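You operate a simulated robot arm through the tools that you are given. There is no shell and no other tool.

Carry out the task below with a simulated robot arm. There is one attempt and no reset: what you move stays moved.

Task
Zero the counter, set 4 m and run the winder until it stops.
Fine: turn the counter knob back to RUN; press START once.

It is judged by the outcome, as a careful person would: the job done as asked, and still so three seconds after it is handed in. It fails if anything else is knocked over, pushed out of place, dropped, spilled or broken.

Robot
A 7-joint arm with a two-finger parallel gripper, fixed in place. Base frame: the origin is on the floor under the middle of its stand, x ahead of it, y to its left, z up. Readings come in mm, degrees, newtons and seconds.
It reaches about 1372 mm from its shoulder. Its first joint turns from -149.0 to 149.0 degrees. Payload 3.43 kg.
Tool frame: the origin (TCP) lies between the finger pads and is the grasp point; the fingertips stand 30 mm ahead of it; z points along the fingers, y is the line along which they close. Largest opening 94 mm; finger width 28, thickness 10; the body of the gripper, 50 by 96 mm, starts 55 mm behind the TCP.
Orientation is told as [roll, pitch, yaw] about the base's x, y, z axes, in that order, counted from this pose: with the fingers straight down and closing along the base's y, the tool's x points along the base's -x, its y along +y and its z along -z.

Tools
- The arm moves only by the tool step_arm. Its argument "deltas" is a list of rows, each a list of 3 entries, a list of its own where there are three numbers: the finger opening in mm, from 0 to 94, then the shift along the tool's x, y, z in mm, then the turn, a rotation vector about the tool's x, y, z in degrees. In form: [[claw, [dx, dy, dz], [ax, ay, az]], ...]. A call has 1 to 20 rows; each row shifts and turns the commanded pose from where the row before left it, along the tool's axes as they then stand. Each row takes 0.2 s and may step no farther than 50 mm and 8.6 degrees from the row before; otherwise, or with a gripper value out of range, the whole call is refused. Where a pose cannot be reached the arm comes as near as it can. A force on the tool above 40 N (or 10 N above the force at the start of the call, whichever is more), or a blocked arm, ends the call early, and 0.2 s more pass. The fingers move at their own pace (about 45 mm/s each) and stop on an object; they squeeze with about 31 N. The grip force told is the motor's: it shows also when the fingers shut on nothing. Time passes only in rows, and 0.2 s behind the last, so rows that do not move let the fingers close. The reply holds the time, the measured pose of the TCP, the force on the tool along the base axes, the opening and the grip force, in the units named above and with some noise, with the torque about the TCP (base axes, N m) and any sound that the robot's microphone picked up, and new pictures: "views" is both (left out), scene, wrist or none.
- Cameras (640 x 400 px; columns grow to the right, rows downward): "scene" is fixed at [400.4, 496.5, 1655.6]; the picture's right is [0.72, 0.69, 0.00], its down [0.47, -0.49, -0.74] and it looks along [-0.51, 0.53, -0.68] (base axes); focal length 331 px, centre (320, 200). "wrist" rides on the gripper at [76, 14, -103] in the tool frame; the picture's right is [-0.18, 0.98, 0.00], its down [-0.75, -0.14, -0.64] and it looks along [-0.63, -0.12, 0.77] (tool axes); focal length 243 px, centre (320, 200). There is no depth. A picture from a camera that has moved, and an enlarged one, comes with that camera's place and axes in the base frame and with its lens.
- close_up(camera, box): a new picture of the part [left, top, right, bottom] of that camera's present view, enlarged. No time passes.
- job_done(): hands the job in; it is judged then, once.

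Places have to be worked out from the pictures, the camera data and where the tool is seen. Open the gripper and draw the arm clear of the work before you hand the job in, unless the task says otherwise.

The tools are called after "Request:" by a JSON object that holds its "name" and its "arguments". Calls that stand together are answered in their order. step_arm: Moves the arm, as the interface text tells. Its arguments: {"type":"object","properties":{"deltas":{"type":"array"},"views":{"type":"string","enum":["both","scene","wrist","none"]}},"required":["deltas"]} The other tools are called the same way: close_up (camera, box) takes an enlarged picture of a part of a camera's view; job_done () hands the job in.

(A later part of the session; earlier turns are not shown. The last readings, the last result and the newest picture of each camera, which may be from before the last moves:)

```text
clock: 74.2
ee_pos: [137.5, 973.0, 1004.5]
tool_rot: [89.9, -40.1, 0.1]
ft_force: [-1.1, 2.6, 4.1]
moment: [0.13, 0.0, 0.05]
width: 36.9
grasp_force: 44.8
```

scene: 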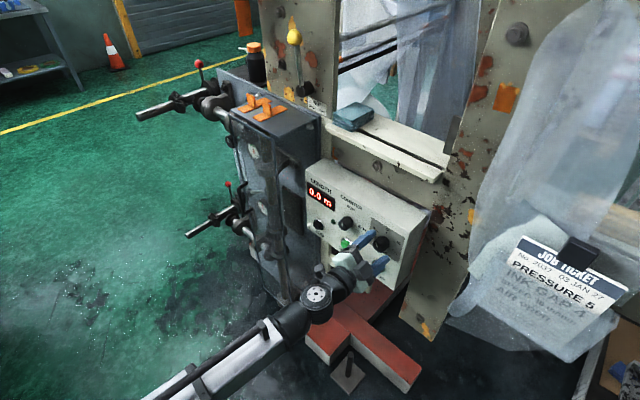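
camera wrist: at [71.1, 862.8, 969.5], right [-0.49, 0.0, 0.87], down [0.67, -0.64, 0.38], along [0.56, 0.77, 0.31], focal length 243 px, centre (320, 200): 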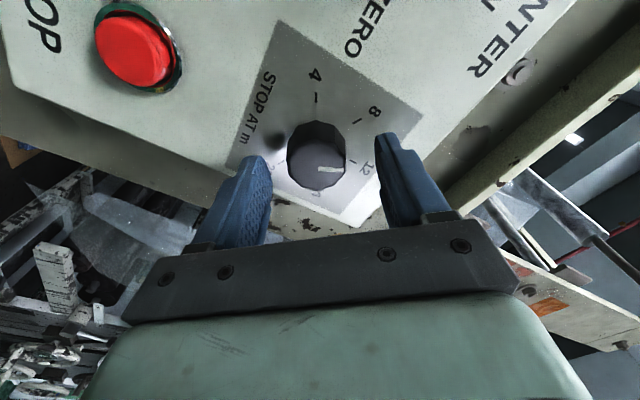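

Gripped again with very low side loads. I'll turn counter-clockwise in two chunks as before.

Request:
{"name": "step_arm", "arguments": {"deltas": [[30, [0, 0, 0], [0, 0, -5]], [30, [0, 0, 0], [0, 0, -5]], [30, [0, 0, 0], [0, 0, -5]], [30, [0, 0, 0], [0, 0, -5]], [30, [0, 0, 0], [0, 0, -5]], [30, [0, 0, 0], [0, 0, -5]], [30, [0, 0, 0], [0, 0, -5]], [30, [0, 0, 0], [0, 0, -5]], [30, [0, 0, 0], [0, 0, -5]], [30, [0, 0, 0], [0, 0, 0]]], "views": "none"}}

Request:
{"name": "step_arm", "arguments": {"deltas": [[30, [0, 0, 0], [0, 0, -5]], [30, [0, 0, 0], [0, 0, -5]], [30, [0, 0, 0], [0, 0, -5]], [30, [0, 0, 0], [0, 0, -5]], [30, [0, 0, 0], [0, 0, -5]], [30, [0, 0, 0], [0, 0, -5]], [30, [0, 0, 0], [0, 0, -5]], [30, [0, 0, 0], [0, 0, -5]], [30, [0, 0, 0], [0, 0, 0]]]}}

Request:
{"name": "close_up", "arguments": {"camera": "wrist", "box": [230, 70, 430, 210]}}

```text
clock: 76.4
ee_pos: [138.0, 974.1, 1004.3]
tool_rot: [89.3, -85.2, 0.8]
ft_force: [-9.5, 23.4, 22.0]
moment: [0.72, 0.04, 0.19]
width: 37.0
grasp_force: 45.7
```

```text
clock: 78.4
ee_pos: [137.1, 973.5, 1004.7]
tool_rot: [-89.9, -54.8, 180.1]
ft_force: [-14.0, 6.7, 21.4]
moment: [0.34, 0.0, -0.07]
width: 36.6
grasp_force: 44.9
camera wrist: at [170.9, 870.6, 934.8], right [-0.91, 0.0, -0.42], down [-0.32, -0.64, 0.7], along [-0.27, 0.77, 0.58], focal length 243 px, centre (320, 200)
```

scene: 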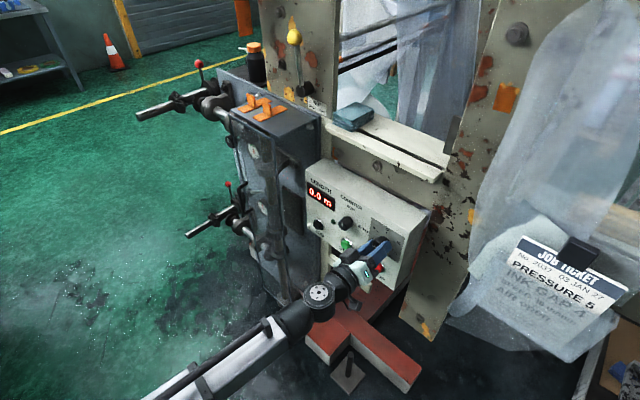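
wrist: 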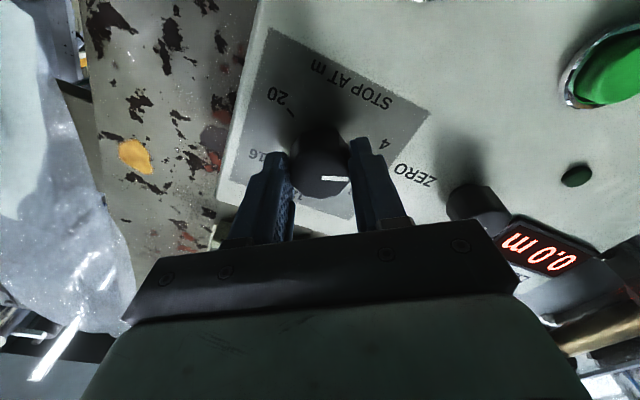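

```text
2.86 times, centred on (330, 140) of wrist
camera zoom: at [170.9, 870.6, 934.8], right [-0.91, 0.0, -0.42], down [-0.32, -0.64, 0.7], along [-0.27, 0.77, 0.58], focal length 693 px, centre (291, 371)
```

zoom: 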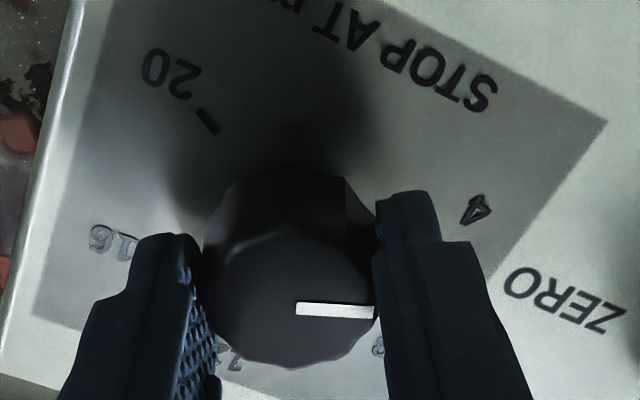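

The pointer reads about −112°, so roughly 7.5° is still needed to reach 4 at −120°. I'll trim the side load and finish the turn.

Request:
{"name": "step_arm", "arguments": {"deltas": [[30, [-0.7, 0, 0], [0, 0, 0]], [30, [0, 0, 0], [0, 0, -4]], [30, [0, 0, 0], [0, 0, -3.5]], [30, [0, 0, 0], [0, 0, 0]]], "views": "wrist"}}

Request:
{"name": "close_up", "arguments": {"camera": "wrist", "box": [230, 70, 430, 210]}}

```text
clock: 79.4
ee_pos: [136.6, 972.7, 1005.8]
tool_rot: [-89.9, -47.3, 179.9]
ft_force: [-8.5, -1.4, 5.7]
moment: [0.25, 0.0, 0.44]
width: 36.8
grasp_force: 45.2
camera wrist: at [179.7, 870.5, 939.6], right [-0.85, 0.0, -0.53], down [-0.41, -0.64, 0.65], along [-0.34, 0.77, 0.54], focal length 243 px, centre (320, 200)
```

wrist: 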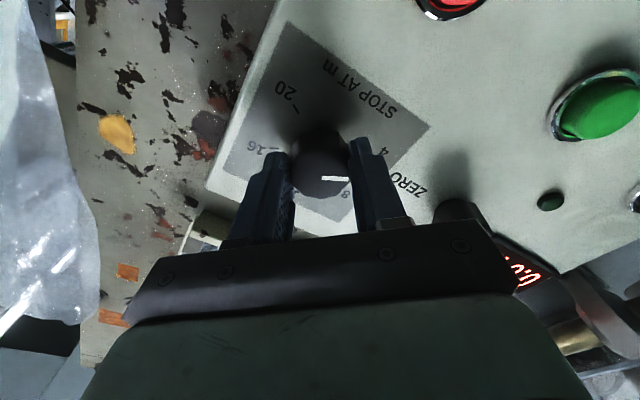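

```text
2.86 times, centred on (330, 140) of wrist
camera zoom: at [179.7, 870.5, 939.6], right [-0.85, 0.0, -0.53], down [-0.41, -0.64, 0.65], along [-0.34, 0.77, 0.54], focal length 693 px, centre (291, 371)
```

zoom: 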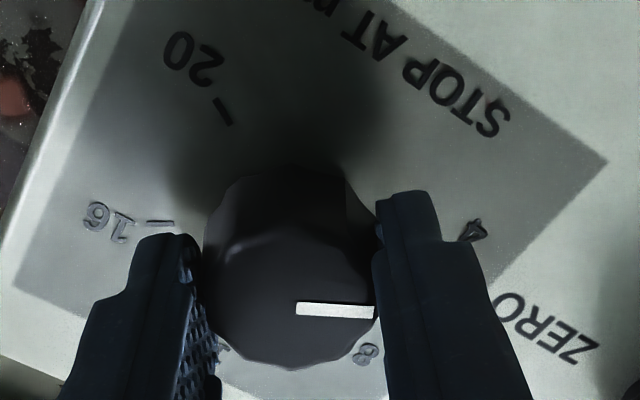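

The pointer now reads about −120°, which is on 4. I'll release, back straight out and verify from both cameras.

Request:
{"name": "step_arm", "arguments": {"deltas": [[66, [0, 0, 0], [0, 0, 0]], [66, [0, 0, 0], [0, 0, 0]], [66, [0, 0, 0], [0, 0, 0]], [66, [0, 0, -15], [0, 0, 0]], [66, [0, 0, -20], [0, 0, 0]], [66, [0, 0, -15], [0, 0, 0]], [66, [0, 0, 0], [0, 0, 0]]]}}

Request:
{"name": "close_up", "arguments": {"camera": "wrist", "box": [240, 70, 400, 170]}}

Request:
{"name": "close_up", "arguments": {"camera": "scene", "box": [330, 200, 420, 260]}}

```text
clock: 81.0
ee_pos: [137.0, 922.6, 1005.9]
tool_rot: [-90.0, -47.4, 179.9]
ft_force: [0.3, -0.2, 0.1]
moment: [-0.03, 0.01, 0.02]
width: 65.7
grasp_force: 0.1
camera wrist: at [179.8, 819.9, 940.1], right [-0.85, 0.0, -0.53], down [-0.41, -0.64, 0.65], along [-0.34, 0.77, 0.54], focal length 243 px, centre (320, 200)
```

scene: 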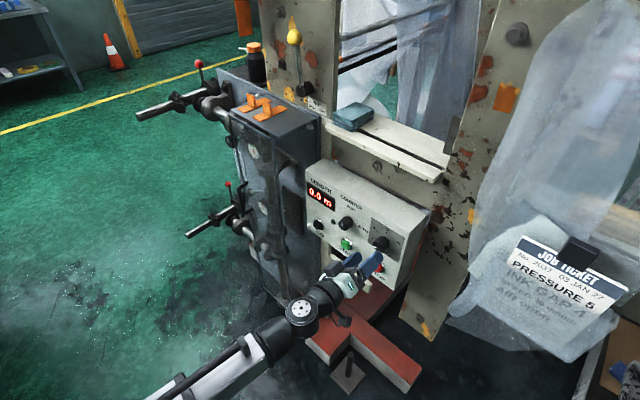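
wrist: 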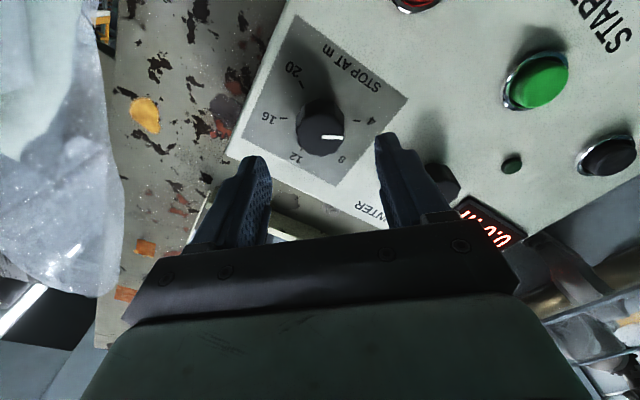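

```text
4.00 times, centred on (320, 120) of wrist
camera zoom: at [179.8, 819.9, 940.1], right [-0.85, 0.0, -0.53], down [-0.41, -0.64, 0.65], along [-0.34, 0.77, 0.54], focal length 970 px, centre (320, 520)
```

zoom: 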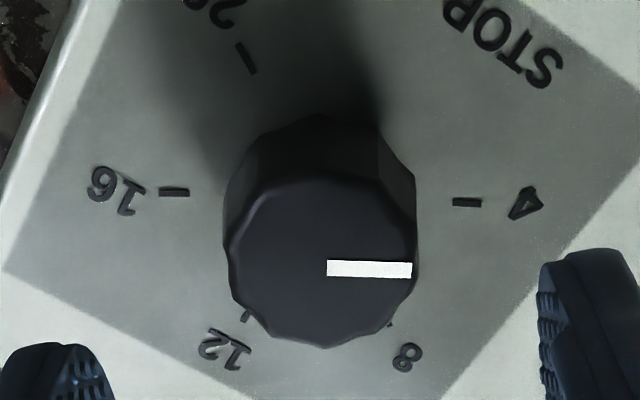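

```text
6.67 times, centred on (375, 230) of scene
camera zoom: at [400.4, 496.5, 1655.6], right [0.72, 0.69, 0.0], down [0.47, -0.49, -0.74], along [-0.51, 0.53, -0.68], focal length 2209 px, centre (-47, 0)
```

zoom: 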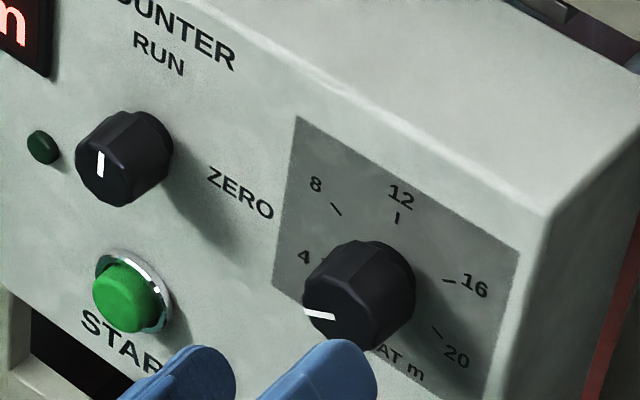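

The pointer is exactly parallel to the 16–4 tick line and points at 4, COUNTER is on RUN and the display reads 0.0 m. I'll close the fingers and move in front of START at a safe standoff.

Request:
{"name": "step_arm", "arguments": {"deltas": [[0, [0, 0, 0], [0, 0, 0]], [0, [0, 38, 0], [0, 0, 0]], [0, [0, 38, 0], [0, 0, 0]], [0, [0, 38, 0], [0, 0, 0]], [0, [0, 37.5, 0], [0, 0, 0]], [0, [0, 0, 0], [0, 0, 0]]]}}

```text
clock: 82.4
ee_pos: [41.8, 920.6, 887.5]
tool_rot: [-82.0, -47.8, 177.8]
ft_force: [0.6, -0.3, 0.2]
moment: [0.0, 0.01, 0.01]
width: 0.0
grasp_force: 31.1
out of reach, approached as far as the arm can: row 4, 5
camera wrist: at [90.0, 815.9, 831.8], right [-0.85, -0.1, -0.52], down [-0.36, -0.6, 0.71], along [-0.39, 0.79, 0.47], focal length 243 px, centre (320, 200)
```

scene: 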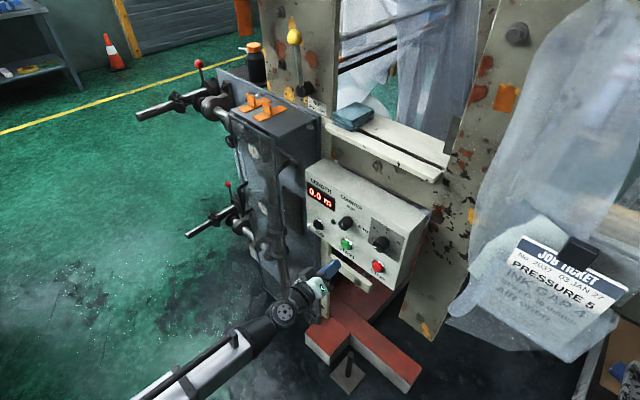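
wrist: 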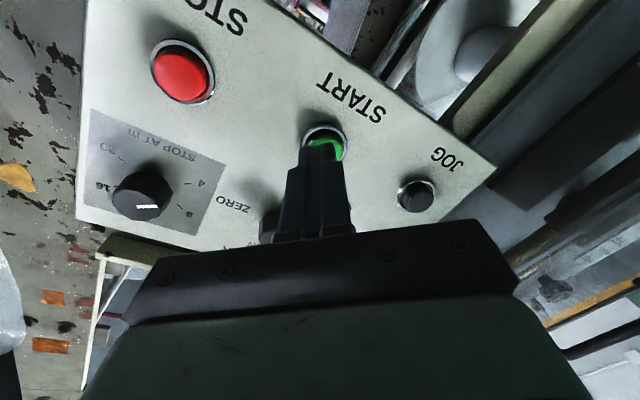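

The fingers are closed but the arm tilted near a limit at this rotation. I'll rotate back towards −60°, which was free in this area, then re-level.

Request:
{"name": "step_arm", "arguments": {"deltas": [[0, [0, 0, -3], [0, 0, 8]], [0, [0, 0, 0], [0, 0, 8]], [0, [0, 0, 0], [0, 0, 8]], [0, [0, 0, 0], [0, 0, 8]], [0, [0, 0, 0], [0, 0, 8]], [0, [0, 0, 0], [0, 0, 8]], [0, [0, 0, 0], [0, 0, 8]], [0, [0, 0, 0], [0, 0, 8]], [0, [0, 0, 0], [0, 0, 8]], [0, [0, 0, 0], [0, 0, 0]]], "views": "none"}}

```text
clock: 84.6
ee_pos: [39.9, 922.4, 913.3]
tool_rot: [85.6, -60.0, 7.2]
ft_force: [-0.1, 0.2, 0.3]
moment: [-0.03, -0.02, 0.02]
width: 0.1
grasp_force: 30.9
out of reach, approached as far as the arm can: row 1
```

At −60° it's free, with about a 4° tilt left over. I'll level it.

Request:
{"name": "step_arm", "arguments": {"deltas": [[0, [0, 0, 0], [0.9, -1.8, 0]], [0, [0, 0, 0], [0.9, -1.8, 0]], [0, [0, 0, 0], [0, 0, 0]]], "views": "wrist"}}

```text
clock: 85.4
ee_pos: [52.3, 922.6, 915.5]
tool_rot: [89.4, -60.2, 1.8]
ft_force: [0.1, 0.2, -0.2]
moment: [-0.04, 0.02, -0.03]
width: 0.0
grasp_force: 31.2
out of reach, approached as far as the arm can: row 2
camera wrist: at [6.5, 818.0, 857.5], right [-0.76, -0.01, 0.65], down [0.51, -0.63, 0.59], along [0.4, 0.78, 0.49], focal length 243 px, centre (320, 200)
```

wrist: 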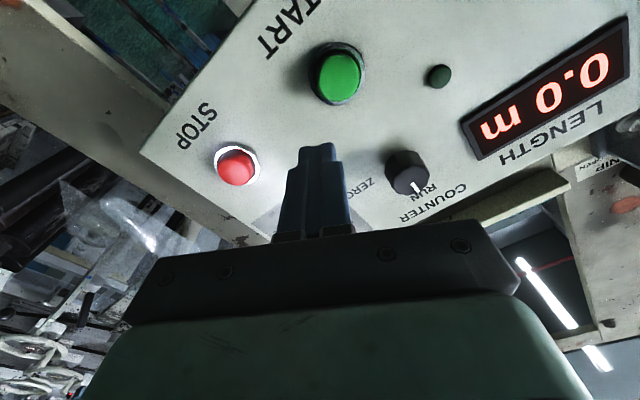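

It is still near a limit at this lower height. I'll rotate further towards −20° and check the tracking again.

Request:
{"name": "step_arm", "arguments": {"deltas": [[0, [0, 0, 0], [0, 0, 8]], [0, [0, 0, 0], [0, 0, 8]], [0, [0, 0, 0], [0, 0, 8]], [0, [0, 0, 0], [0, 0, 8]], [0, [0, 0, 0], [0, 0, 8]], [0, [0, 0, 0], [0, 0, 0]]], "views": "none"}}

```text
clock: 86.8
ee_pos: [62.4, 921.9, 918.3]
tool_rot: [89.9, -20.2, 0.8]
ft_force: [-0.4, -0.4, -0.2]
moment: [-0.01, 0.02, 0.02]
width: 0.0
grasp_force: 31.3
out of reach, approached as far as the arm can: row 1
```

At −20° it tracks without flags. I'll move towards START's x in small steps.

Request:
{"name": "step_arm", "arguments": {"deltas": [[0, [10, 0, 0], [0, 0, 0]], [0, [10, 0, 0], [0, 0, 0]], [0, [10, 0, 0], [0, 0, 0]], [0, [9.5, -0.5, 0], [0, 0, 0]], [0, [0, 0, 0], [0, 0, 0]]], "views": "wrist"}}

```text
clock: 88.0
ee_pos: [59.1, 923.7, 913.3]
tool_rot: [89.8, -20.3, 1.1]
ft_force: [0.7, 0.1, -1.3]
moment: [0.03, -0.02, 0.02]
width: 0.1
grasp_force: 31.1
out of reach, approached as far as the arm can: row 1, 2, 3, 4
camera wrist: at [-14.3, 819.6, 900.9], right [-0.17, 0.0, 0.99], down [0.77, -0.63, 0.13], along [0.62, 0.78, 0.1], focal length 243 px, centre (320, 200)
```

wrist: 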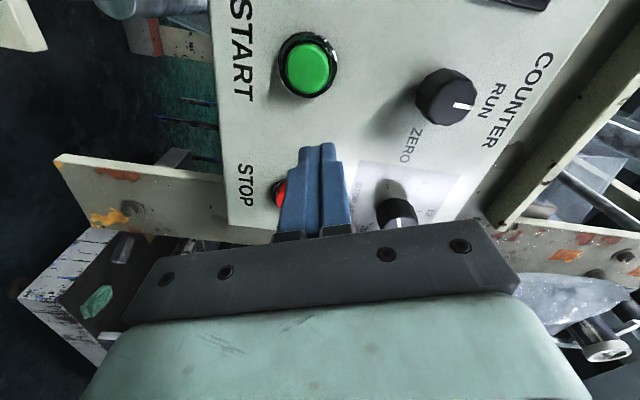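

Moving −x is blocked because the forearm is nearly in line with the tool here. Tilting the tool downward by about 30° should free the wrist, and START can be pressed with a slightly tilted fingertip, so I'll tilt now.

Request:
{"name": "step_arm", "arguments": {"deltas": [[0, [0, 0, -5], [5.6, 2.05, 0]], [0, [0, 0, 0], [5.6, 2.05, 0]], [0, [0, 0, 0], [5.6, 2.05, 0]], [0, [0, 0, 0], [5.6, 2.05, 0]], [0, [0, 0, 0], [5.6, 2.05, 0]], [0, [0, 0, 0], [0, 0, 0]]]}}

```text
clock: 89.4
ee_pos: [-18.1, 912.3, 892.5]
tool_rot: [59.2, -18.9, 7.9]
ft_force: [-0.4, -0.2, -0.2]
moment: [-0.04, 0.0, 0.01]
width: 0.0
grasp_force: 30.5
out of reach, approached as far as the arm can: row 2, 3, 4, 5
camera wrist: at [-97.6, 819.5, 928.4], right [-0.17, 0.49, 0.86], down [0.73, -0.53, 0.44], along [0.67, 0.7, -0.26], focal length 243 px, centre (320, 200)
```

scene: 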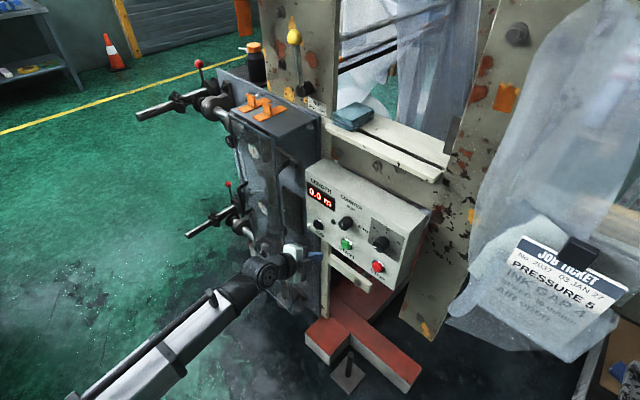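
wrist: 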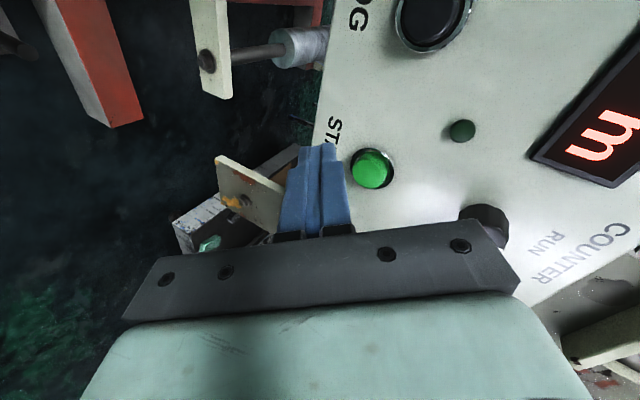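

The arm shifted to x≈−18 as the wrist came free. I'll hold for a couple of rows to see where it settles and whether it's still limited.

Request:
{"name": "step_arm", "arguments": {"deltas": [[0, [0, 0, 0], [0, 0, 0]], [0, [0, 0, 0], [0, 0, 0]]], "views": "none"}}

```text
clock: 90.0
ee_pos: [-18.8, 912.4, 891.7]
tool_rot: [59.2, -19.0, 7.9]
ft_force: [0.3, 1.2, 0.3]
moment: [0.01, 0.02, 0.03]
width: 0.1
grasp_force: 31.0
```

It's stable and unflagged, pointing about 29° down. I'll move to a standoff in front of START, with the tip aimed at about (25, 961, 904).

Request:
{"name": "step_arm", "arguments": {"deltas": [[0, [-12.8, 4.4, 2.2], [0, 0, 0]], [0, [-12.8, 4.4, 2.2], [0, 0, 0]], [0, [-12.8, 4.4, 2.2], [0, 0, 0]], [0, [-12.8, 4.4, 2.2], [0, 0, 0]], [0, [0, 0, 0], [0, 0, 0]]]}}

Request:
{"name": "close_up", "arguments": {"camera": "wrist", "box": [240, 60, 400, 180]}}

Request:
{"name": "close_up", "arguments": {"camera": "scene", "box": [290, 200, 400, 290]}}

```text
clock: 91.2
ee_pos: [-18.4, 912.5, 892.3]
tool_rot: [59.2, -18.9, 7.9]
ft_force: [0.7, 0.6, 0.2]
moment: [0.04, -0.03, -0.02]
width: 0.0
grasp_force: 30.9
out of reach, approached as far as the arm can: row 1, 2, 3, 4
camera wrist: at [-97.3, 819.6, 928.5], right [-0.17, 0.48, 0.86], down [0.73, -0.53, 0.44], along [0.67, 0.7, -0.26], focal length 243 px, centre (320, 200)
```

scene: 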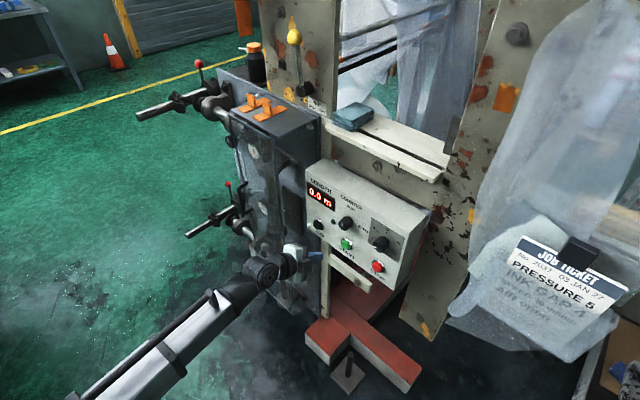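
wrist: 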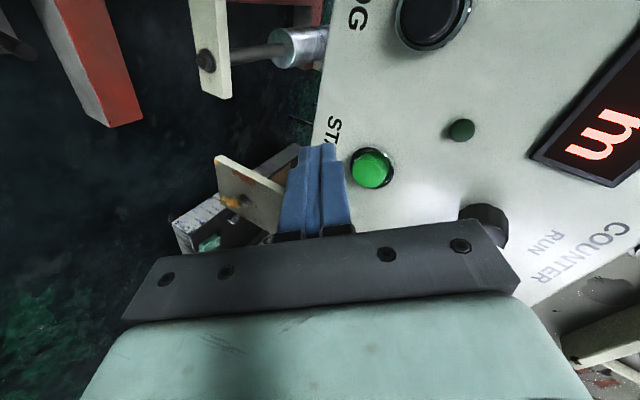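

```text
3.33 times, centred on (320, 120) of wrist
camera zoom: at [-97.3, 819.6, 928.5], right [-0.17, 0.48, 0.86], down [0.73, -0.53, 0.44], along [0.67, 0.7, -0.26], focal length 809 px, centre (320, 467)
```

zoom: 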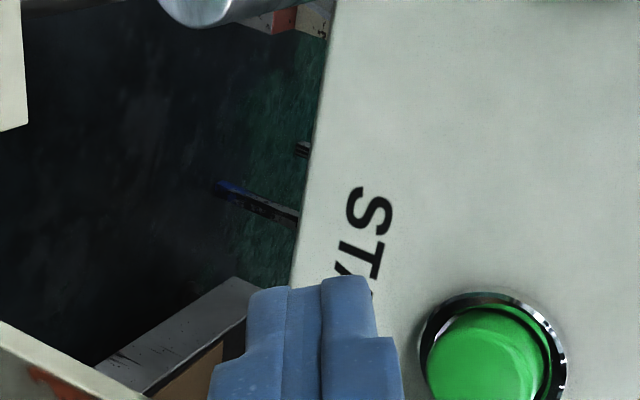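

```text
4.44 times, centred on (345, 245) of scene
camera zoom: at [400.4, 496.5, 1655.6], right [0.72, 0.69, 0.0], down [0.47, -0.49, -0.74], along [-0.51, 0.53, -0.68], focal length 1473 px, centre (209, 0)
```

zoom: 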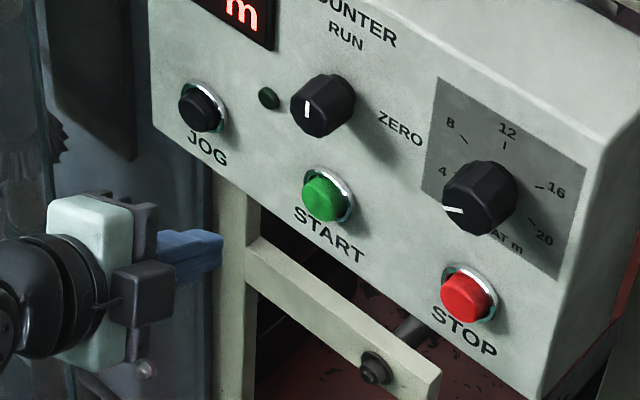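

The arm did not move for that direction; it's stuck against a limit locally. I'll try going straight up instead, towards the region that was free.

Request:
{"name": "step_arm", "arguments": {"deltas": [[0, [-6.5, 16.2, -9.7], [0, 0, 0]], [0, [-6.5, 16.2, -9.7], [0, 0, 0]], [0, [-6.5, 16.2, -9.7], [0, 0, 0]], [0, [0, 0, 0], [0, 0, 0]]], "views": "none"}}

```text
clock: 92.2
ee_pos: [-58.1, 910.5, 940.2]
tool_rot: [59.0, -18.3, 9.2]
ft_force: [0.6, -0.4, 0.5]
moment: [0.01, 0.01, -0.02]
width: 0.1
grasp_force: 30.6
out of reach, approached as far as the arm can: row 1, 2, 3
```

It rose but drifted to −x, so the wrist limit is now pushing the other way. I'll rotate about the tool axis back towards 0° and beyond, to see if that releases it.

Request:
{"name": "step_arm", "arguments": {"deltas": [[0, [0, 0, 0], [0, 0, 8]], [0, [0, 0, 0], [0, 0, 8]], [0, [0, 0, 0], [0, 0, 8]], [0, [0, 0, 0], [0, 0, 0]]], "views": "none"}}

Request:
{"name": "step_arm", "arguments": {"deltas": [[0, [-10, 0, 0], [0, 0, 0]], [0, [-10, 0, 0], [0, 0, 0]], [0, [0, 0, 0], [0, 0, 0]]], "views": "scene"}}

```text
clock: 93.2
ee_pos: [-71.6, 906.6, 935.6]
tool_rot: [60.4, 3.0, -2.4]
ft_force: [-0.5, -0.2, 0.4]
moment: [0.01, -0.01, -0.01]
width: 0.0
grasp_force: 31.4
out of reach, approached as far as the arm can: row 1, 2
```

```text
clock: 94.0
ee_pos: [-64.1, 904.7, 930.8]
tool_rot: [60.5, 2.7, -2.7]
ft_force: [-0.7, -0.8, 0.2]
moment: [0.0, -0.01, -0.01]
width: 0.2
grasp_force: 30.5
out of reach, approached as far as the arm can: row 1, 2
```

scene: 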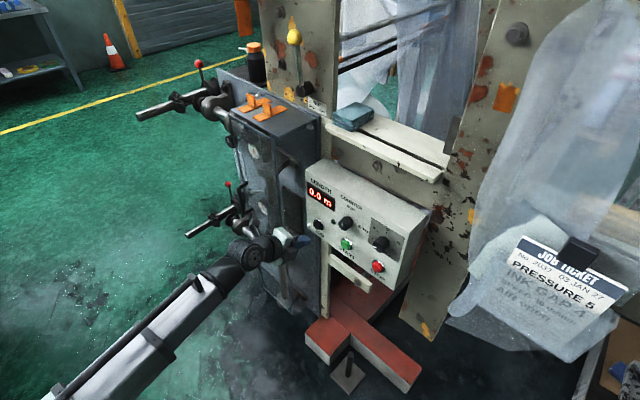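

The arm still resists +x here. I'll climb and tip the tool further down, towards the starting tool-down posture, since the first approach from that posture was unrestricted.

Request:
{"name": "step_arm", "arguments": {"deltas": [[0, [0, 17, -10], [6, 0, 0]], [0, [0, 18, -8], [6, 0, 0]], [0, [0, 18, -6], [6, 0, 0]], [0, [0, 0, 0], [0, 0, 0]]], "views": "scene"}}

```text
clock: 95.0
ee_pos: [-116.0, 906.0, 972.2]
tool_rot: [44.2, -0.4, -5.9]
ft_force: [-0.1, -0.8, 0.6]
moment: [-0.02, -0.01, 0.03]
width: 0.3
grasp_force: 30.8
out of reach, approached as far as the arm can: row 1, 2, 3
```

scene: 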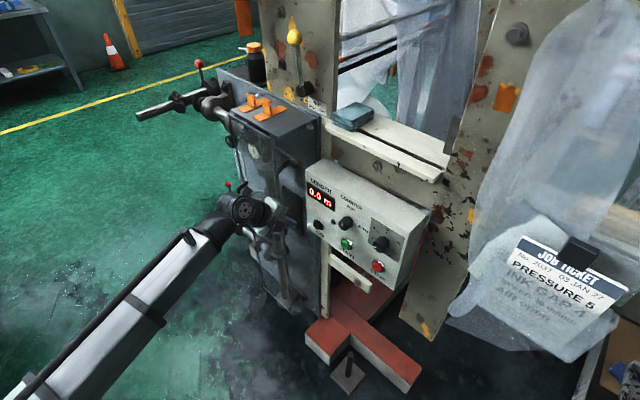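

Tilting down couples into −x drift, which suggests one wrist joint is at its end stop. I'll reverse: level the tool back up, which should bring x back positive, then return to the free region near the dial.

Request:
{"name": "step_arm", "arguments": {"deltas": [[0, [-5, 0, 0], [-6, 0, 0]], [0, [-5, 0, 0], [-6, 0, 0]], [0, [-5, 0, 0], [-6, 0, 0]], [0, [-5, 0, 0], [-6, 0, 0]], [0, [0, 0, 0], [0, 0, 0]]], "views": "scene"}}

```text
clock: 96.2
ee_pos: [-97.6, 905.1, 972.9]
tool_rot: [67.6, 1.0, -4.5]
ft_force: [1.3, -0.3, 0.7]
moment: [0.0, 0.01, 0.02]
width: 0.0
grasp_force: 31.1
```

scene: 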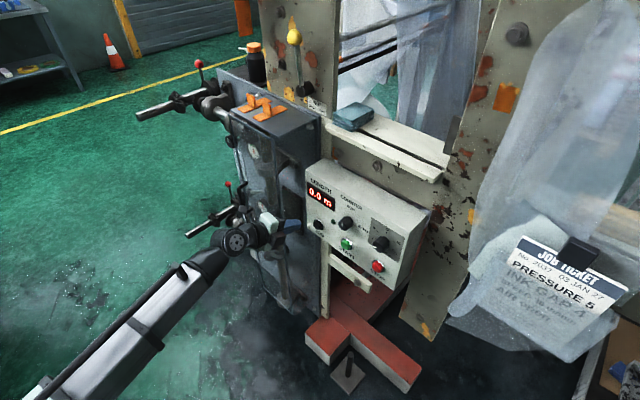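

No flags this time. I'll continue +x and level further, in small steps.

Request:
{"name": "step_arm", "arguments": {"deltas": [[0, [-15, 0, 0], [-4, 0, 0]], [0, [-15, 0, 0], [-4, 0, 0]], [0, [-15, 0, 0], [-4, 0, 0]], [0, [-15, 0, 0], [-4, 0, 0]], [0, [0, 0, 0], [0, 0, 0]]], "views": "none"}}

```text
clock: 97.4
ee_pos: [-37.6, 898.3, 971.1]
tool_rot: [83.4, 1.0, -4.4]
ft_force: [0.4, 0.0, 0.1]
moment: [0.03, 0.05, -0.03]
width: 0.0
grasp_force: 30.8
```

It tracks cleanly. I'll continue to x≈25 while levelling to 90° and removing the yaw.

Request:
{"name": "step_arm", "arguments": {"deltas": [[0, [-15, 0, 2], [-2.2, 1.5, 0]], [0, [-15, 0, 2], [-2.2, 1.5, 0]], [0, [-15, 0, 2], [-2.2, 1.4, 0]], [0, [-15, 5, 2], [0, 0, 0]], [0, [0, 0, 0], [0, 0, 0]]], "views": "none"}}

```text
clock: 98.6
ee_pos: [22.3, 903.7, 973.7]
tool_rot: [90.2, 1.2, 0.0]
ft_force: [0.6, 0.1, -0.2]
moment: [0.03, 0.0, -0.03]
width: 0.1
grasp_force: 31.2
```

The arm is now level and free at (22, 904, 974), directly above START's height. I'll try descending level first, in small steps towards z≈905.

Request:
{"name": "step_arm", "arguments": {"deltas": [[0, [0, -15, 3], [0, 0, 0]], [0, [0, -15, 3], [0, 0, 0]], [0, [0, -15, 3], [0, 0, 0]], [0, [0, -12, 3], [0, 0, 0]], [0, [0, 0, 0], [0, 0, 0]]], "views": "wrist"}}

```text
clock: 99.8
ee_pos: [22.5, 915.6, 919.6]
tool_rot: [90.1, 1.2, -0.1]
ft_force: [-0.4, 0.6, 0.1]
moment: [-0.02, 0.01, -0.01]
width: 0.0
grasp_force: 30.8
camera wrist: at [-51.9, 813.8, 935.0], right [0.2, 0.0, 0.98], down [0.75, -0.64, -0.16], along [0.63, 0.77, -0.13], focal length 243 px, centre (320, 200)
```

wrist: 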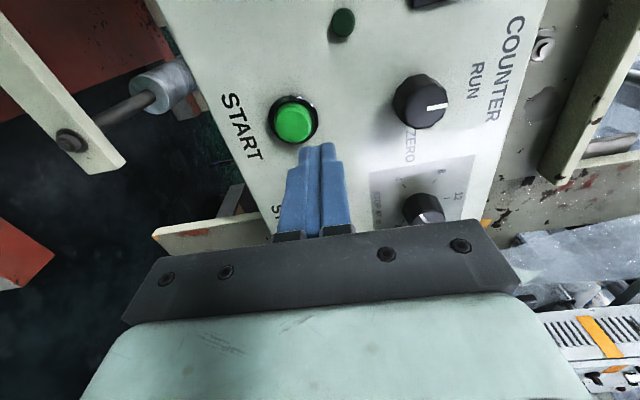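

It descends without flags, and START is visible just ahead and below. I estimate START at about (20, 1003, 900), so I'll move down 18 mm and forward 25 mm and look again.

Request:
{"name": "step_arm", "arguments": {"deltas": [[0, [1, -9, 8], [0, 0, 0]], [0, [1, -9, 8], [0, 0, 0]], [0, [0, 0, 9], [0, 0, 0]], [0, [0, 0, 0], [0, 0, 0]]], "views": "wrist"}}

Request:
{"name": "close_up", "arguments": {"camera": "wrist", "box": [250, 80, 390, 180]}}

Request:
{"name": "close_up", "arguments": {"camera": "scene", "box": [300, 200, 400, 280]}}

```text
clock: 100.8
ee_pos: [20.7, 941.0, 900.5]
tool_rot: [90.2, 1.2, -0.1]
ft_force: [0.5, -0.8, 1.1]
moment: [-0.01, 0.02, -0.01]
width: 0.0
grasp_force: 30.6
camera wrist: at [-54.3, 839.1, 916.4], right [0.2, 0.0, 0.98], down [0.75, -0.64, -0.16], along [0.63, 0.77, -0.13], focal length 243 px, centre (320, 200)
```

wrist: 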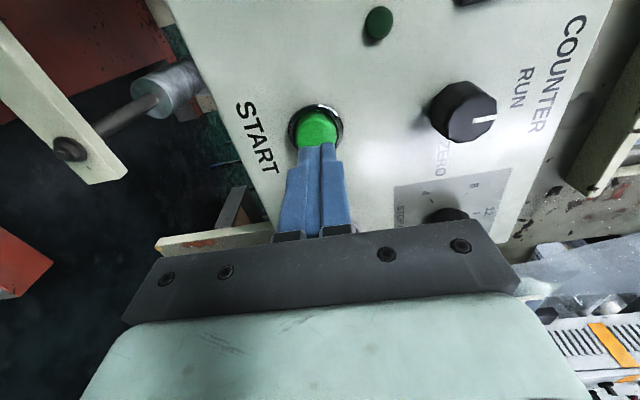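

```text
4.00 times, centred on (320, 130) of wrist
camera zoom: at [-54.3, 839.1, 916.4], right [0.2, 0.0, 0.98], down [0.75, -0.64, -0.16], along [0.63, 0.77, -0.13], focal length 970 px, centre (320, 480)
```

zoom: 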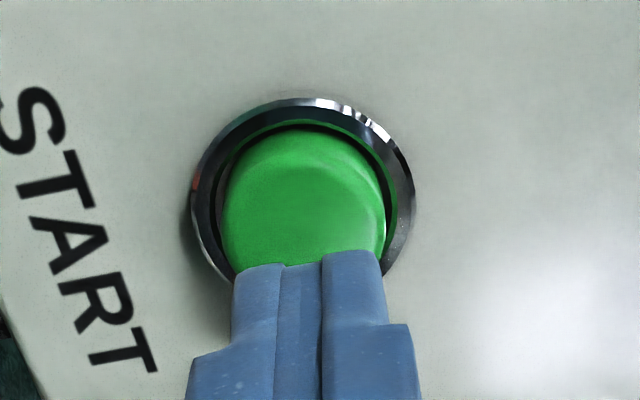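

```text
5.00 times, centred on (350, 240) of scene
camera zoom: at [400.4, 496.5, 1655.6], right [0.72, 0.69, 0.0], down [0.47, -0.49, -0.74], along [-0.51, 0.53, -0.68], focal length 1657 px, centre (170, 0)
```

zoom: 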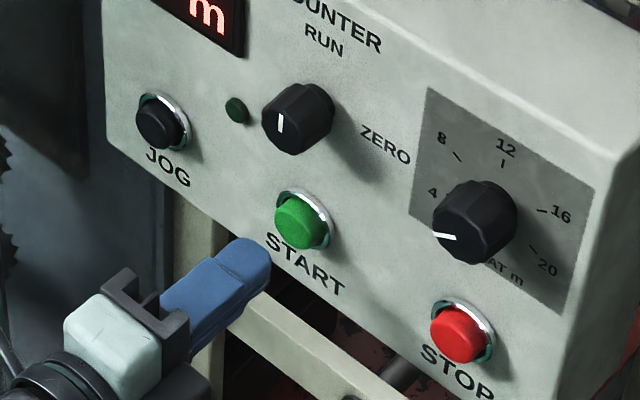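

The closed fingertips are nearly in line with START. I'll trim by 2 mm and approach to just short of the cap.

Request:
{"name": "step_arm", "arguments": {"deltas": [[0, [2, -1.5, 8], [0, 0, 0]], [0, [0, 0, 8], [0, 0, 0]], [0, [0, 0, 5], [0, 0, 0]], [0, [0, 0, 0], [0, 0, 0]]]}}

Request:
{"name": "close_up", "arguments": {"camera": "wrist", "box": [250, 90, 390, 190]}}

Request:
{"name": "close_up", "arguments": {"camera": "scene", "box": [310, 210, 390, 270]}}

```text
clock: 101.8
ee_pos: [17.6, 962.6, 899.9]
tool_rot: [90.2, 1.3, -0.1]
ft_force: [1.2, 0.7, 0.6]
moment: [0.01, 0.0, 0.01]
width: 0.0
grasp_force: 30.7
camera wrist: at [-55.9, 860.9, 914.9], right [0.2, 0.0, 0.98], down [0.75, -0.64, -0.16], along [0.63, 0.77, -0.13], focal length 243 px, centre (320, 200)
```

scene: 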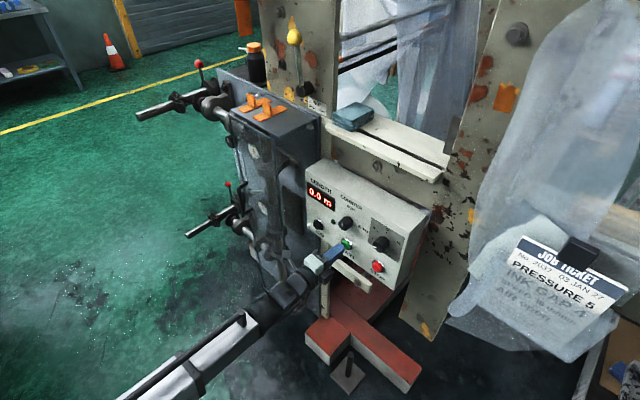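
wrist: 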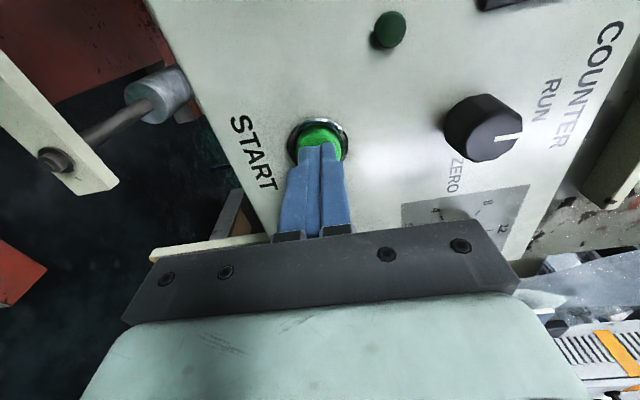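

```text
4.00 times, centred on (320, 140) of wrist
camera zoom: at [-55.9, 860.9, 914.9], right [0.2, 0.0, 0.98], down [0.75, -0.64, -0.16], along [0.63, 0.77, -0.13], focal length 970 px, centre (320, 440)
```

zoom: 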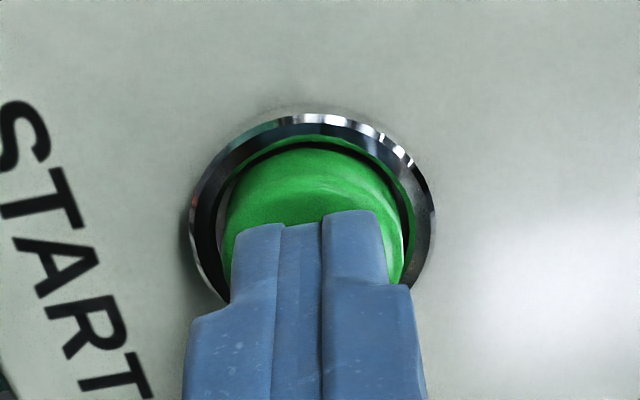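

```text
6.67 times, centred on (350, 240) of scene
camera zoom: at [400.4, 496.5, 1655.6], right [0.72, 0.69, 0.0], down [0.47, -0.49, -0.74], along [-0.51, 0.53, -0.68], focal length 2209 px, centre (120, -67)
```

zoom: 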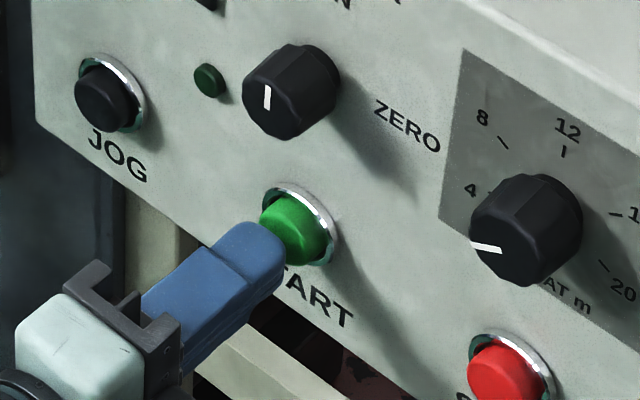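

The tips are just short of the green cap and centred on it. I'll creep forward in small steps, watching for contact force, the sound and the display.

Request:
{"name": "step_arm", "arguments": {"deltas": [[0, [0, 0, 2], [0, 0, 0]], [0, [0, 0, 2], [0, 0, 0]], [0, [0, 0, 1], [0, 0, 0]]], "views": "none"}}

```text
clock: 102.6
ee_pos: [18.8, 967.9, 899.1]
tool_rot: [90.3, 1.1, -0.1]
ft_force: [-0.2, 0.4, -0.1]
moment: [0.01, -0.03, -0.02]
width: 0.0
grasp_force: 31.4
```

No contact yet with the tips at about y=998. I'll continue creeping.

Request:
{"name": "step_arm", "arguments": {"deltas": [[0, [0, 0, 1.5], [0, 0, 0]], [0, [0, 0, 1.5], [0, 0, 0]]], "views": "none"}}

```text
clock: 103.2
ee_pos: [18.0, 970.7, 899.4]
tool_rot: [90.2, 1.1, -0.2]
ft_force: [-0.3, -1.5, 0.0]
moment: [0.02, 0.0, 0.02]
width: 0.0
grasp_force: 31.1
```

There's a first hint of contact (−1.5 N). I'll push on a little.

Request:
{"name": "step_arm", "arguments": {"deltas": [[0, [0, 0, 1.5], [0, 0, 0]], [0, [0, 0, 1], [0, 0, 0]]], "views": "scene"}}

```text
clock: 103.8
ee_pos: [17.0, 973.3, 899.7]
tool_rot: [90.2, 1.2, -0.2]
ft_force: [-0.4, -1.3, 0.7]
moment: [0.02, 0.01, 0.05]
width: 0.1
grasp_force: 30.5
heard: click
```

scene: 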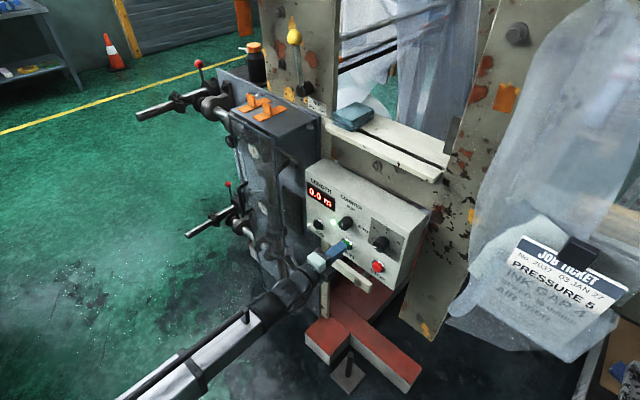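

A click sounded and the run lamp beside COUNTER is lit, so START has been pressed. I'll back straight off the button now.

Request:
{"name": "step_arm", "arguments": {"deltas": [[0, [0, 0, -10], [0, 0, 0]], [0, [0, 0, -15], [0, 0, 0]], [0, [0, 0, -15], [0, 0, 0]], [0, [0, 0, 0], [0, 0, 0]]]}}

Request:
{"name": "close_up", "arguments": {"camera": "scene", "box": [295, 170, 415, 260]}}

```text
clock: 104.8
ee_pos: [18.0, 933.2, 899.1]
tool_rot: [90.3, 1.2, -0.1]
ft_force: [0.0, -0.1, 0.6]
moment: [-0.01, 0.02, 0.0]
width: 0.0
grasp_force: 30.5
camera wrist: at [-57.0, 831.2, 914.4], right [0.2, 0.0, 0.98], down [0.75, -0.64, -0.16], along [0.63, 0.77, -0.13], focal length 243 px, centre (320, 200)
```

scene: 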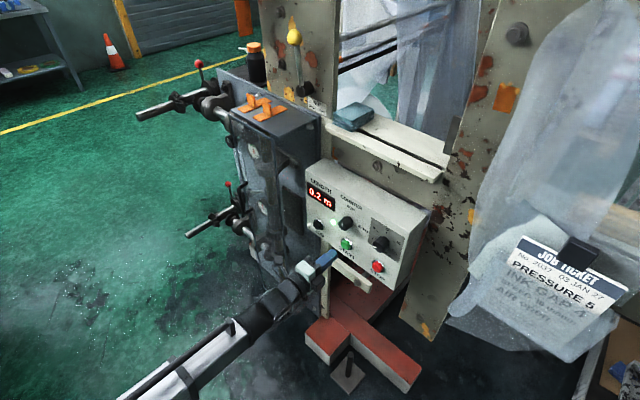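
wrist: 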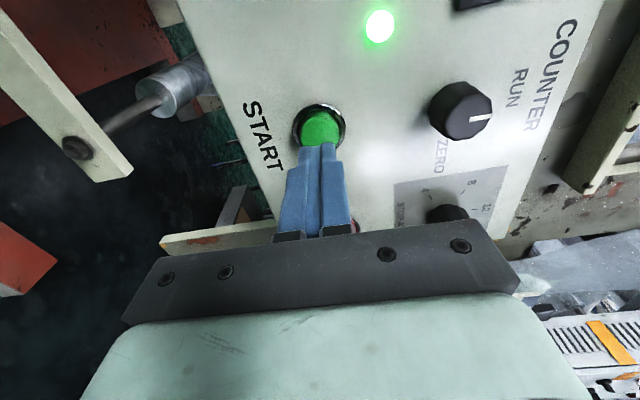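

```text
4.44 times, centred on (355, 215) of scene
camera zoom: at [400.4, 496.5, 1655.6], right [0.72, 0.69, 0.0], down [0.47, -0.49, -0.74], along [-0.51, 0.53, -0.68], focal length 1473 px, centre (164, 133)
```

zoom: 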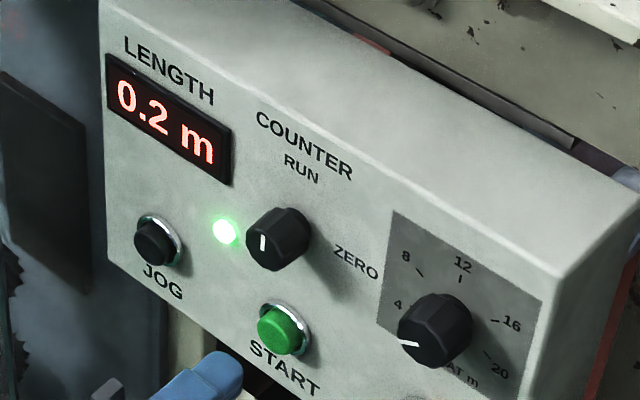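

The winder is running and the length reads 0.2 m and counting. I'll back off a little more, open the gripper, and wait while watching the display.

Request:
{"name": "step_arm", "arguments": {"deltas": [[0, [0, 0, -10], [0, 0, 0]], [60, [0, 0, -10], [0, 0, 0]], [60, [0, 0, 0], [0, 0, 0]], [60, [0, 0, 0], [0, 0, 0]], [60, [0, 0, 0], [0, 0, 0]], [60, [0, 0, 0], [0, 0, 0]], [60, [0, 0, 0], [0, 0, 0]], [60, [0, 0, 0], [0, 0, 0]], [60, [0, 0, 0], [0, 0, 0]], [60, [0, 0, 0], [0, 0, 0]]], "views": "scene"}}

Request:
{"name": "close_up", "arguments": {"camera": "scene", "box": [295, 170, 415, 260]}}

```text
clock: 107.0
ee_pos: [17.6, 913.4, 899.5]
tool_rot: [90.2, 1.2, -0.1]
ft_force: [0.3, 0.6, 0.1]
moment: [0.03, 0.03, -0.02]
width: 59.6
grasp_force: 0.1
```

scene: 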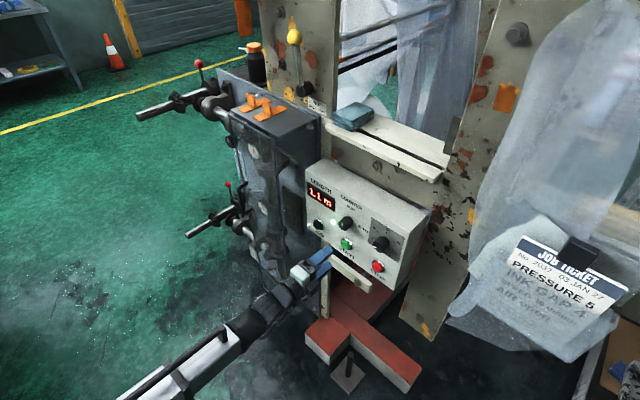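

```text
4.44 times, centred on (355, 215) of scene
camera zoom: at [400.4, 496.5, 1655.6], right [0.72, 0.69, 0.0], down [0.47, -0.49, -0.74], along [-0.51, 0.53, -0.68], focal length 1473 px, centre (164, 133)
```

zoom: 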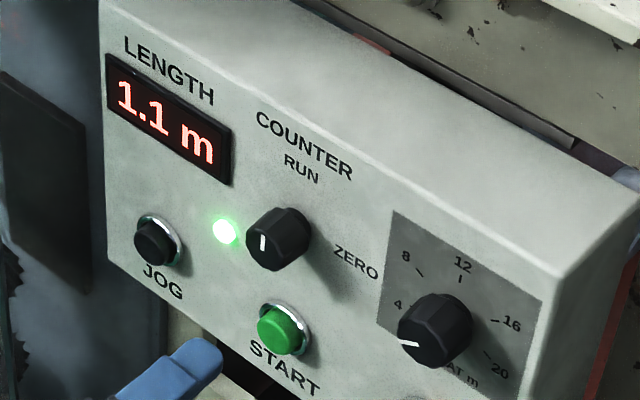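

The display reads 1.1 m and is climbing at about 0.4–0.5 m/s. I'll keep waiting in place without moving.

Request:
{"name": "step_arm", "arguments": {"deltas": [[80, [0, 0, 0], [0, 0, 0]], [80, [0, 0, 0], [0, 0, 0]], [80, [0, 0, 0], [0, 0, 0]], [80, [0, 0, 0], [0, 0, 0]], [80, [0, 0, 0], [0, 0, 0]], [80, [0, 0, 0], [0, 0, 0]], [80, [0, 0, 0], [0, 0, 0]], [80, [0, 0, 0], [0, 0, 0]], [80, [0, 0, 0], [0, 0, 0]], [80, [0, 0, 0], [0, 0, 0]], [80, [0, 0, 0], [0, 0, 0]], [80, [0, 0, 0], [0, 0, 0]], [80, [0, 0, 0], [0, 0, 0]], [80, [0, 0, 0], [0, 0, 0]], [80, [0, 0, 0], [0, 0, 0]], [80, [0, 0, 0], [0, 0, 0]], [80, [0, 0, 0], [0, 0, 0]], [80, [0, 0, 0], [0, 0, 0]], [80, [0, 0, 0], [0, 0, 0]], [80, [0, 0, 0], [0, 0, 0]]], "views": "scene"}}

Request:
{"name": "close_up", "arguments": {"camera": "scene", "box": [295, 170, 415, 260]}}

```text
clock: 111.2
ee_pos: [17.8, 913.2, 899.4]
tool_rot: [90.2, 1.2, -0.2]
ft_force: [0.1, 0.1, 0.0]
moment: [-0.01, -0.03, 0.0]
width: 80.2
grasp_force: 0.0
```

scene: 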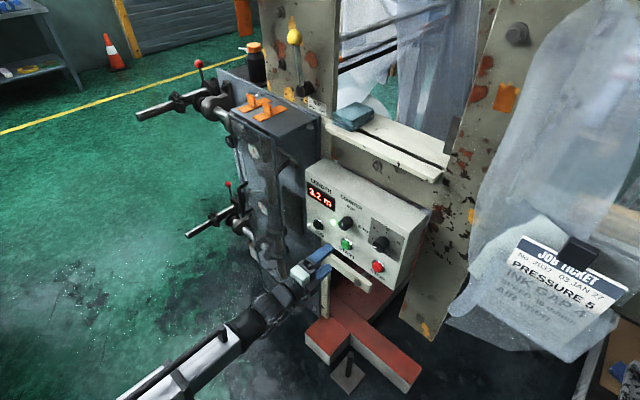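

```text
4.44 times, centred on (355, 215) of scene
camera zoom: at [400.4, 496.5, 1655.6], right [0.72, 0.69, 0.0], down [0.47, -0.49, -0.74], along [-0.51, 0.53, -0.68], focal length 1473 px, centre (164, 133)
```

zoom: 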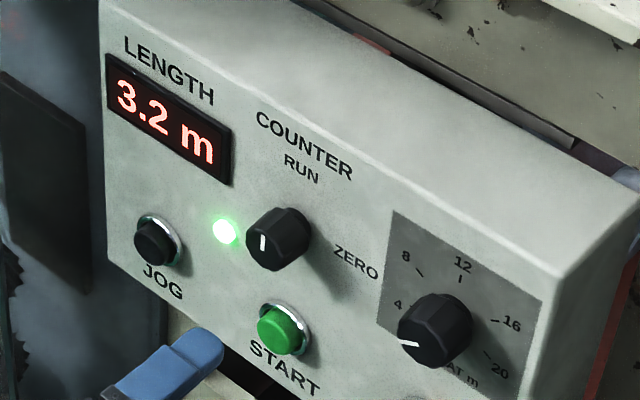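

The length is at 3.2 m and still running. I'll wait a few more seconds for it to stop at 4 m.

Request:
{"name": "step_arm", "arguments": {"deltas": [[80, [0, 0, 0], [0, 0, 0]], [80, [0, 0, 0], [0, 0, 0]], [80, [0, 0, 0], [0, 0, 0]], [80, [0, 0, 0], [0, 0, 0]], [80, [0, 0, 0], [0, 0, 0]], [80, [0, 0, 0], [0, 0, 0]], [80, [0, 0, 0], [0, 0, 0]], [80, [0, 0, 0], [0, 0, 0]], [80, [0, 0, 0], [0, 0, 0]], [80, [0, 0, 0], [0, 0, 0]], [80, [0, 0, 0], [0, 0, 0]], [80, [0, 0, 0], [0, 0, 0]], [80, [0, 0, 0], [0, 0, 0]], [80, [0, 0, 0], [0, 0, 0]], [80, [0, 0, 0], [0, 0, 0]]], "views": "scene"}}

Request:
{"name": "close_up", "arguments": {"camera": "scene", "box": [295, 170, 415, 260]}}

```text
clock: 114.4
ee_pos: [17.7, 913.1, 898.9]
tool_rot: [90.1, 1.2, -0.1]
ft_force: [0.3, 0.4, 0.3]
moment: [-0.02, -0.01, -0.01]
width: 80.2
grasp_force: 0.0
```

scene: 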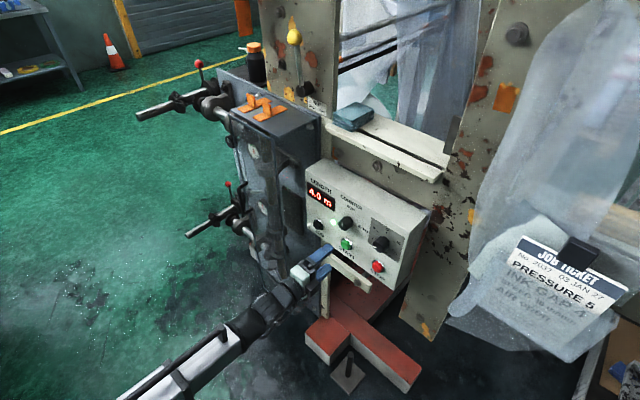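

```text
4.44 times, centred on (355, 215) of scene
camera zoom: at [400.4, 496.5, 1655.6], right [0.72, 0.69, 0.0], down [0.47, -0.49, -0.74], along [-0.51, 0.53, -0.68], focal length 1473 px, centre (164, 133)
```

zoom: 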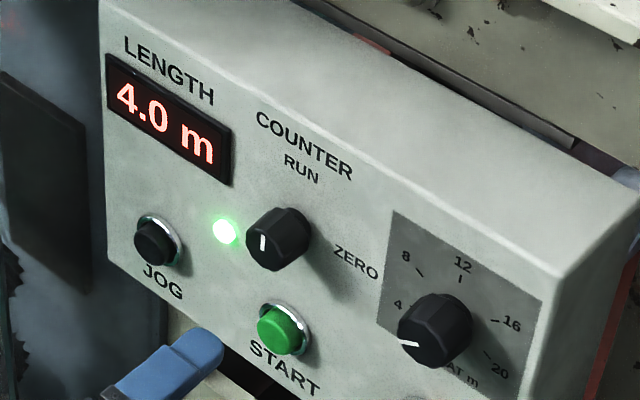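

It reads 4.0 m, but the run lamp is still lit. I'll wait a couple of seconds more to confirm it really stops.

Request:
{"name": "step_arm", "arguments": {"deltas": [[80, [0, 0, 0], [0, 0, 0]], [80, [0, 0, 0], [0, 0, 0]], [80, [0, 0, 0], [0, 0, 0]], [80, [0, 0, 0], [0, 0, 0]], [80, [0, 0, 0], [0, 0, 0]], [80, [0, 0, 0], [0, 0, 0]], [80, [0, 0, 0], [0, 0, 0]]], "views": "scene"}}

Request:
{"name": "close_up", "arguments": {"camera": "scene", "box": [295, 170, 415, 260]}}

```text
clock: 116.0
ee_pos: [17.4, 912.8, 900.5]
tool_rot: [90.2, 1.1, -0.1]
ft_force: [0.1, 0.2, 0.0]
moment: [-0.01, -0.02, -0.01]
width: 79.8
grasp_force: 0.1
```

scene: 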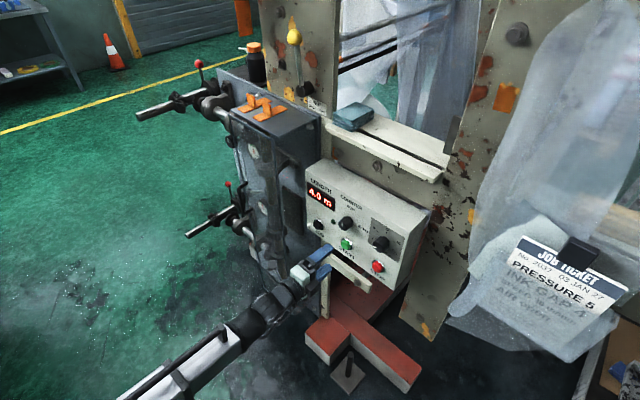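

```text
4.44 times, centred on (355, 215) of scene
camera zoom: at [400.4, 496.5, 1655.6], right [0.72, 0.69, 0.0], down [0.47, -0.49, -0.74], along [-0.51, 0.53, -0.68], focal length 1473 px, centre (164, 133)
```

zoom: 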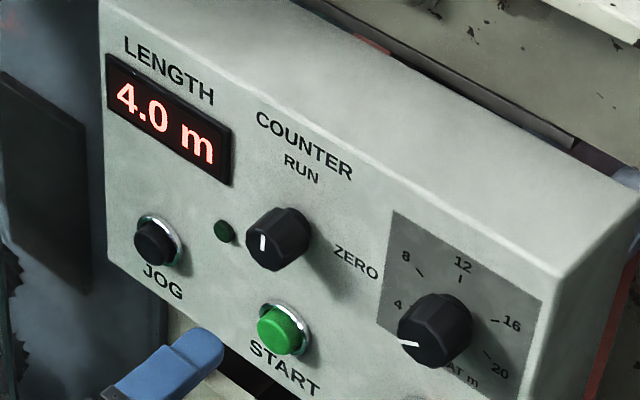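

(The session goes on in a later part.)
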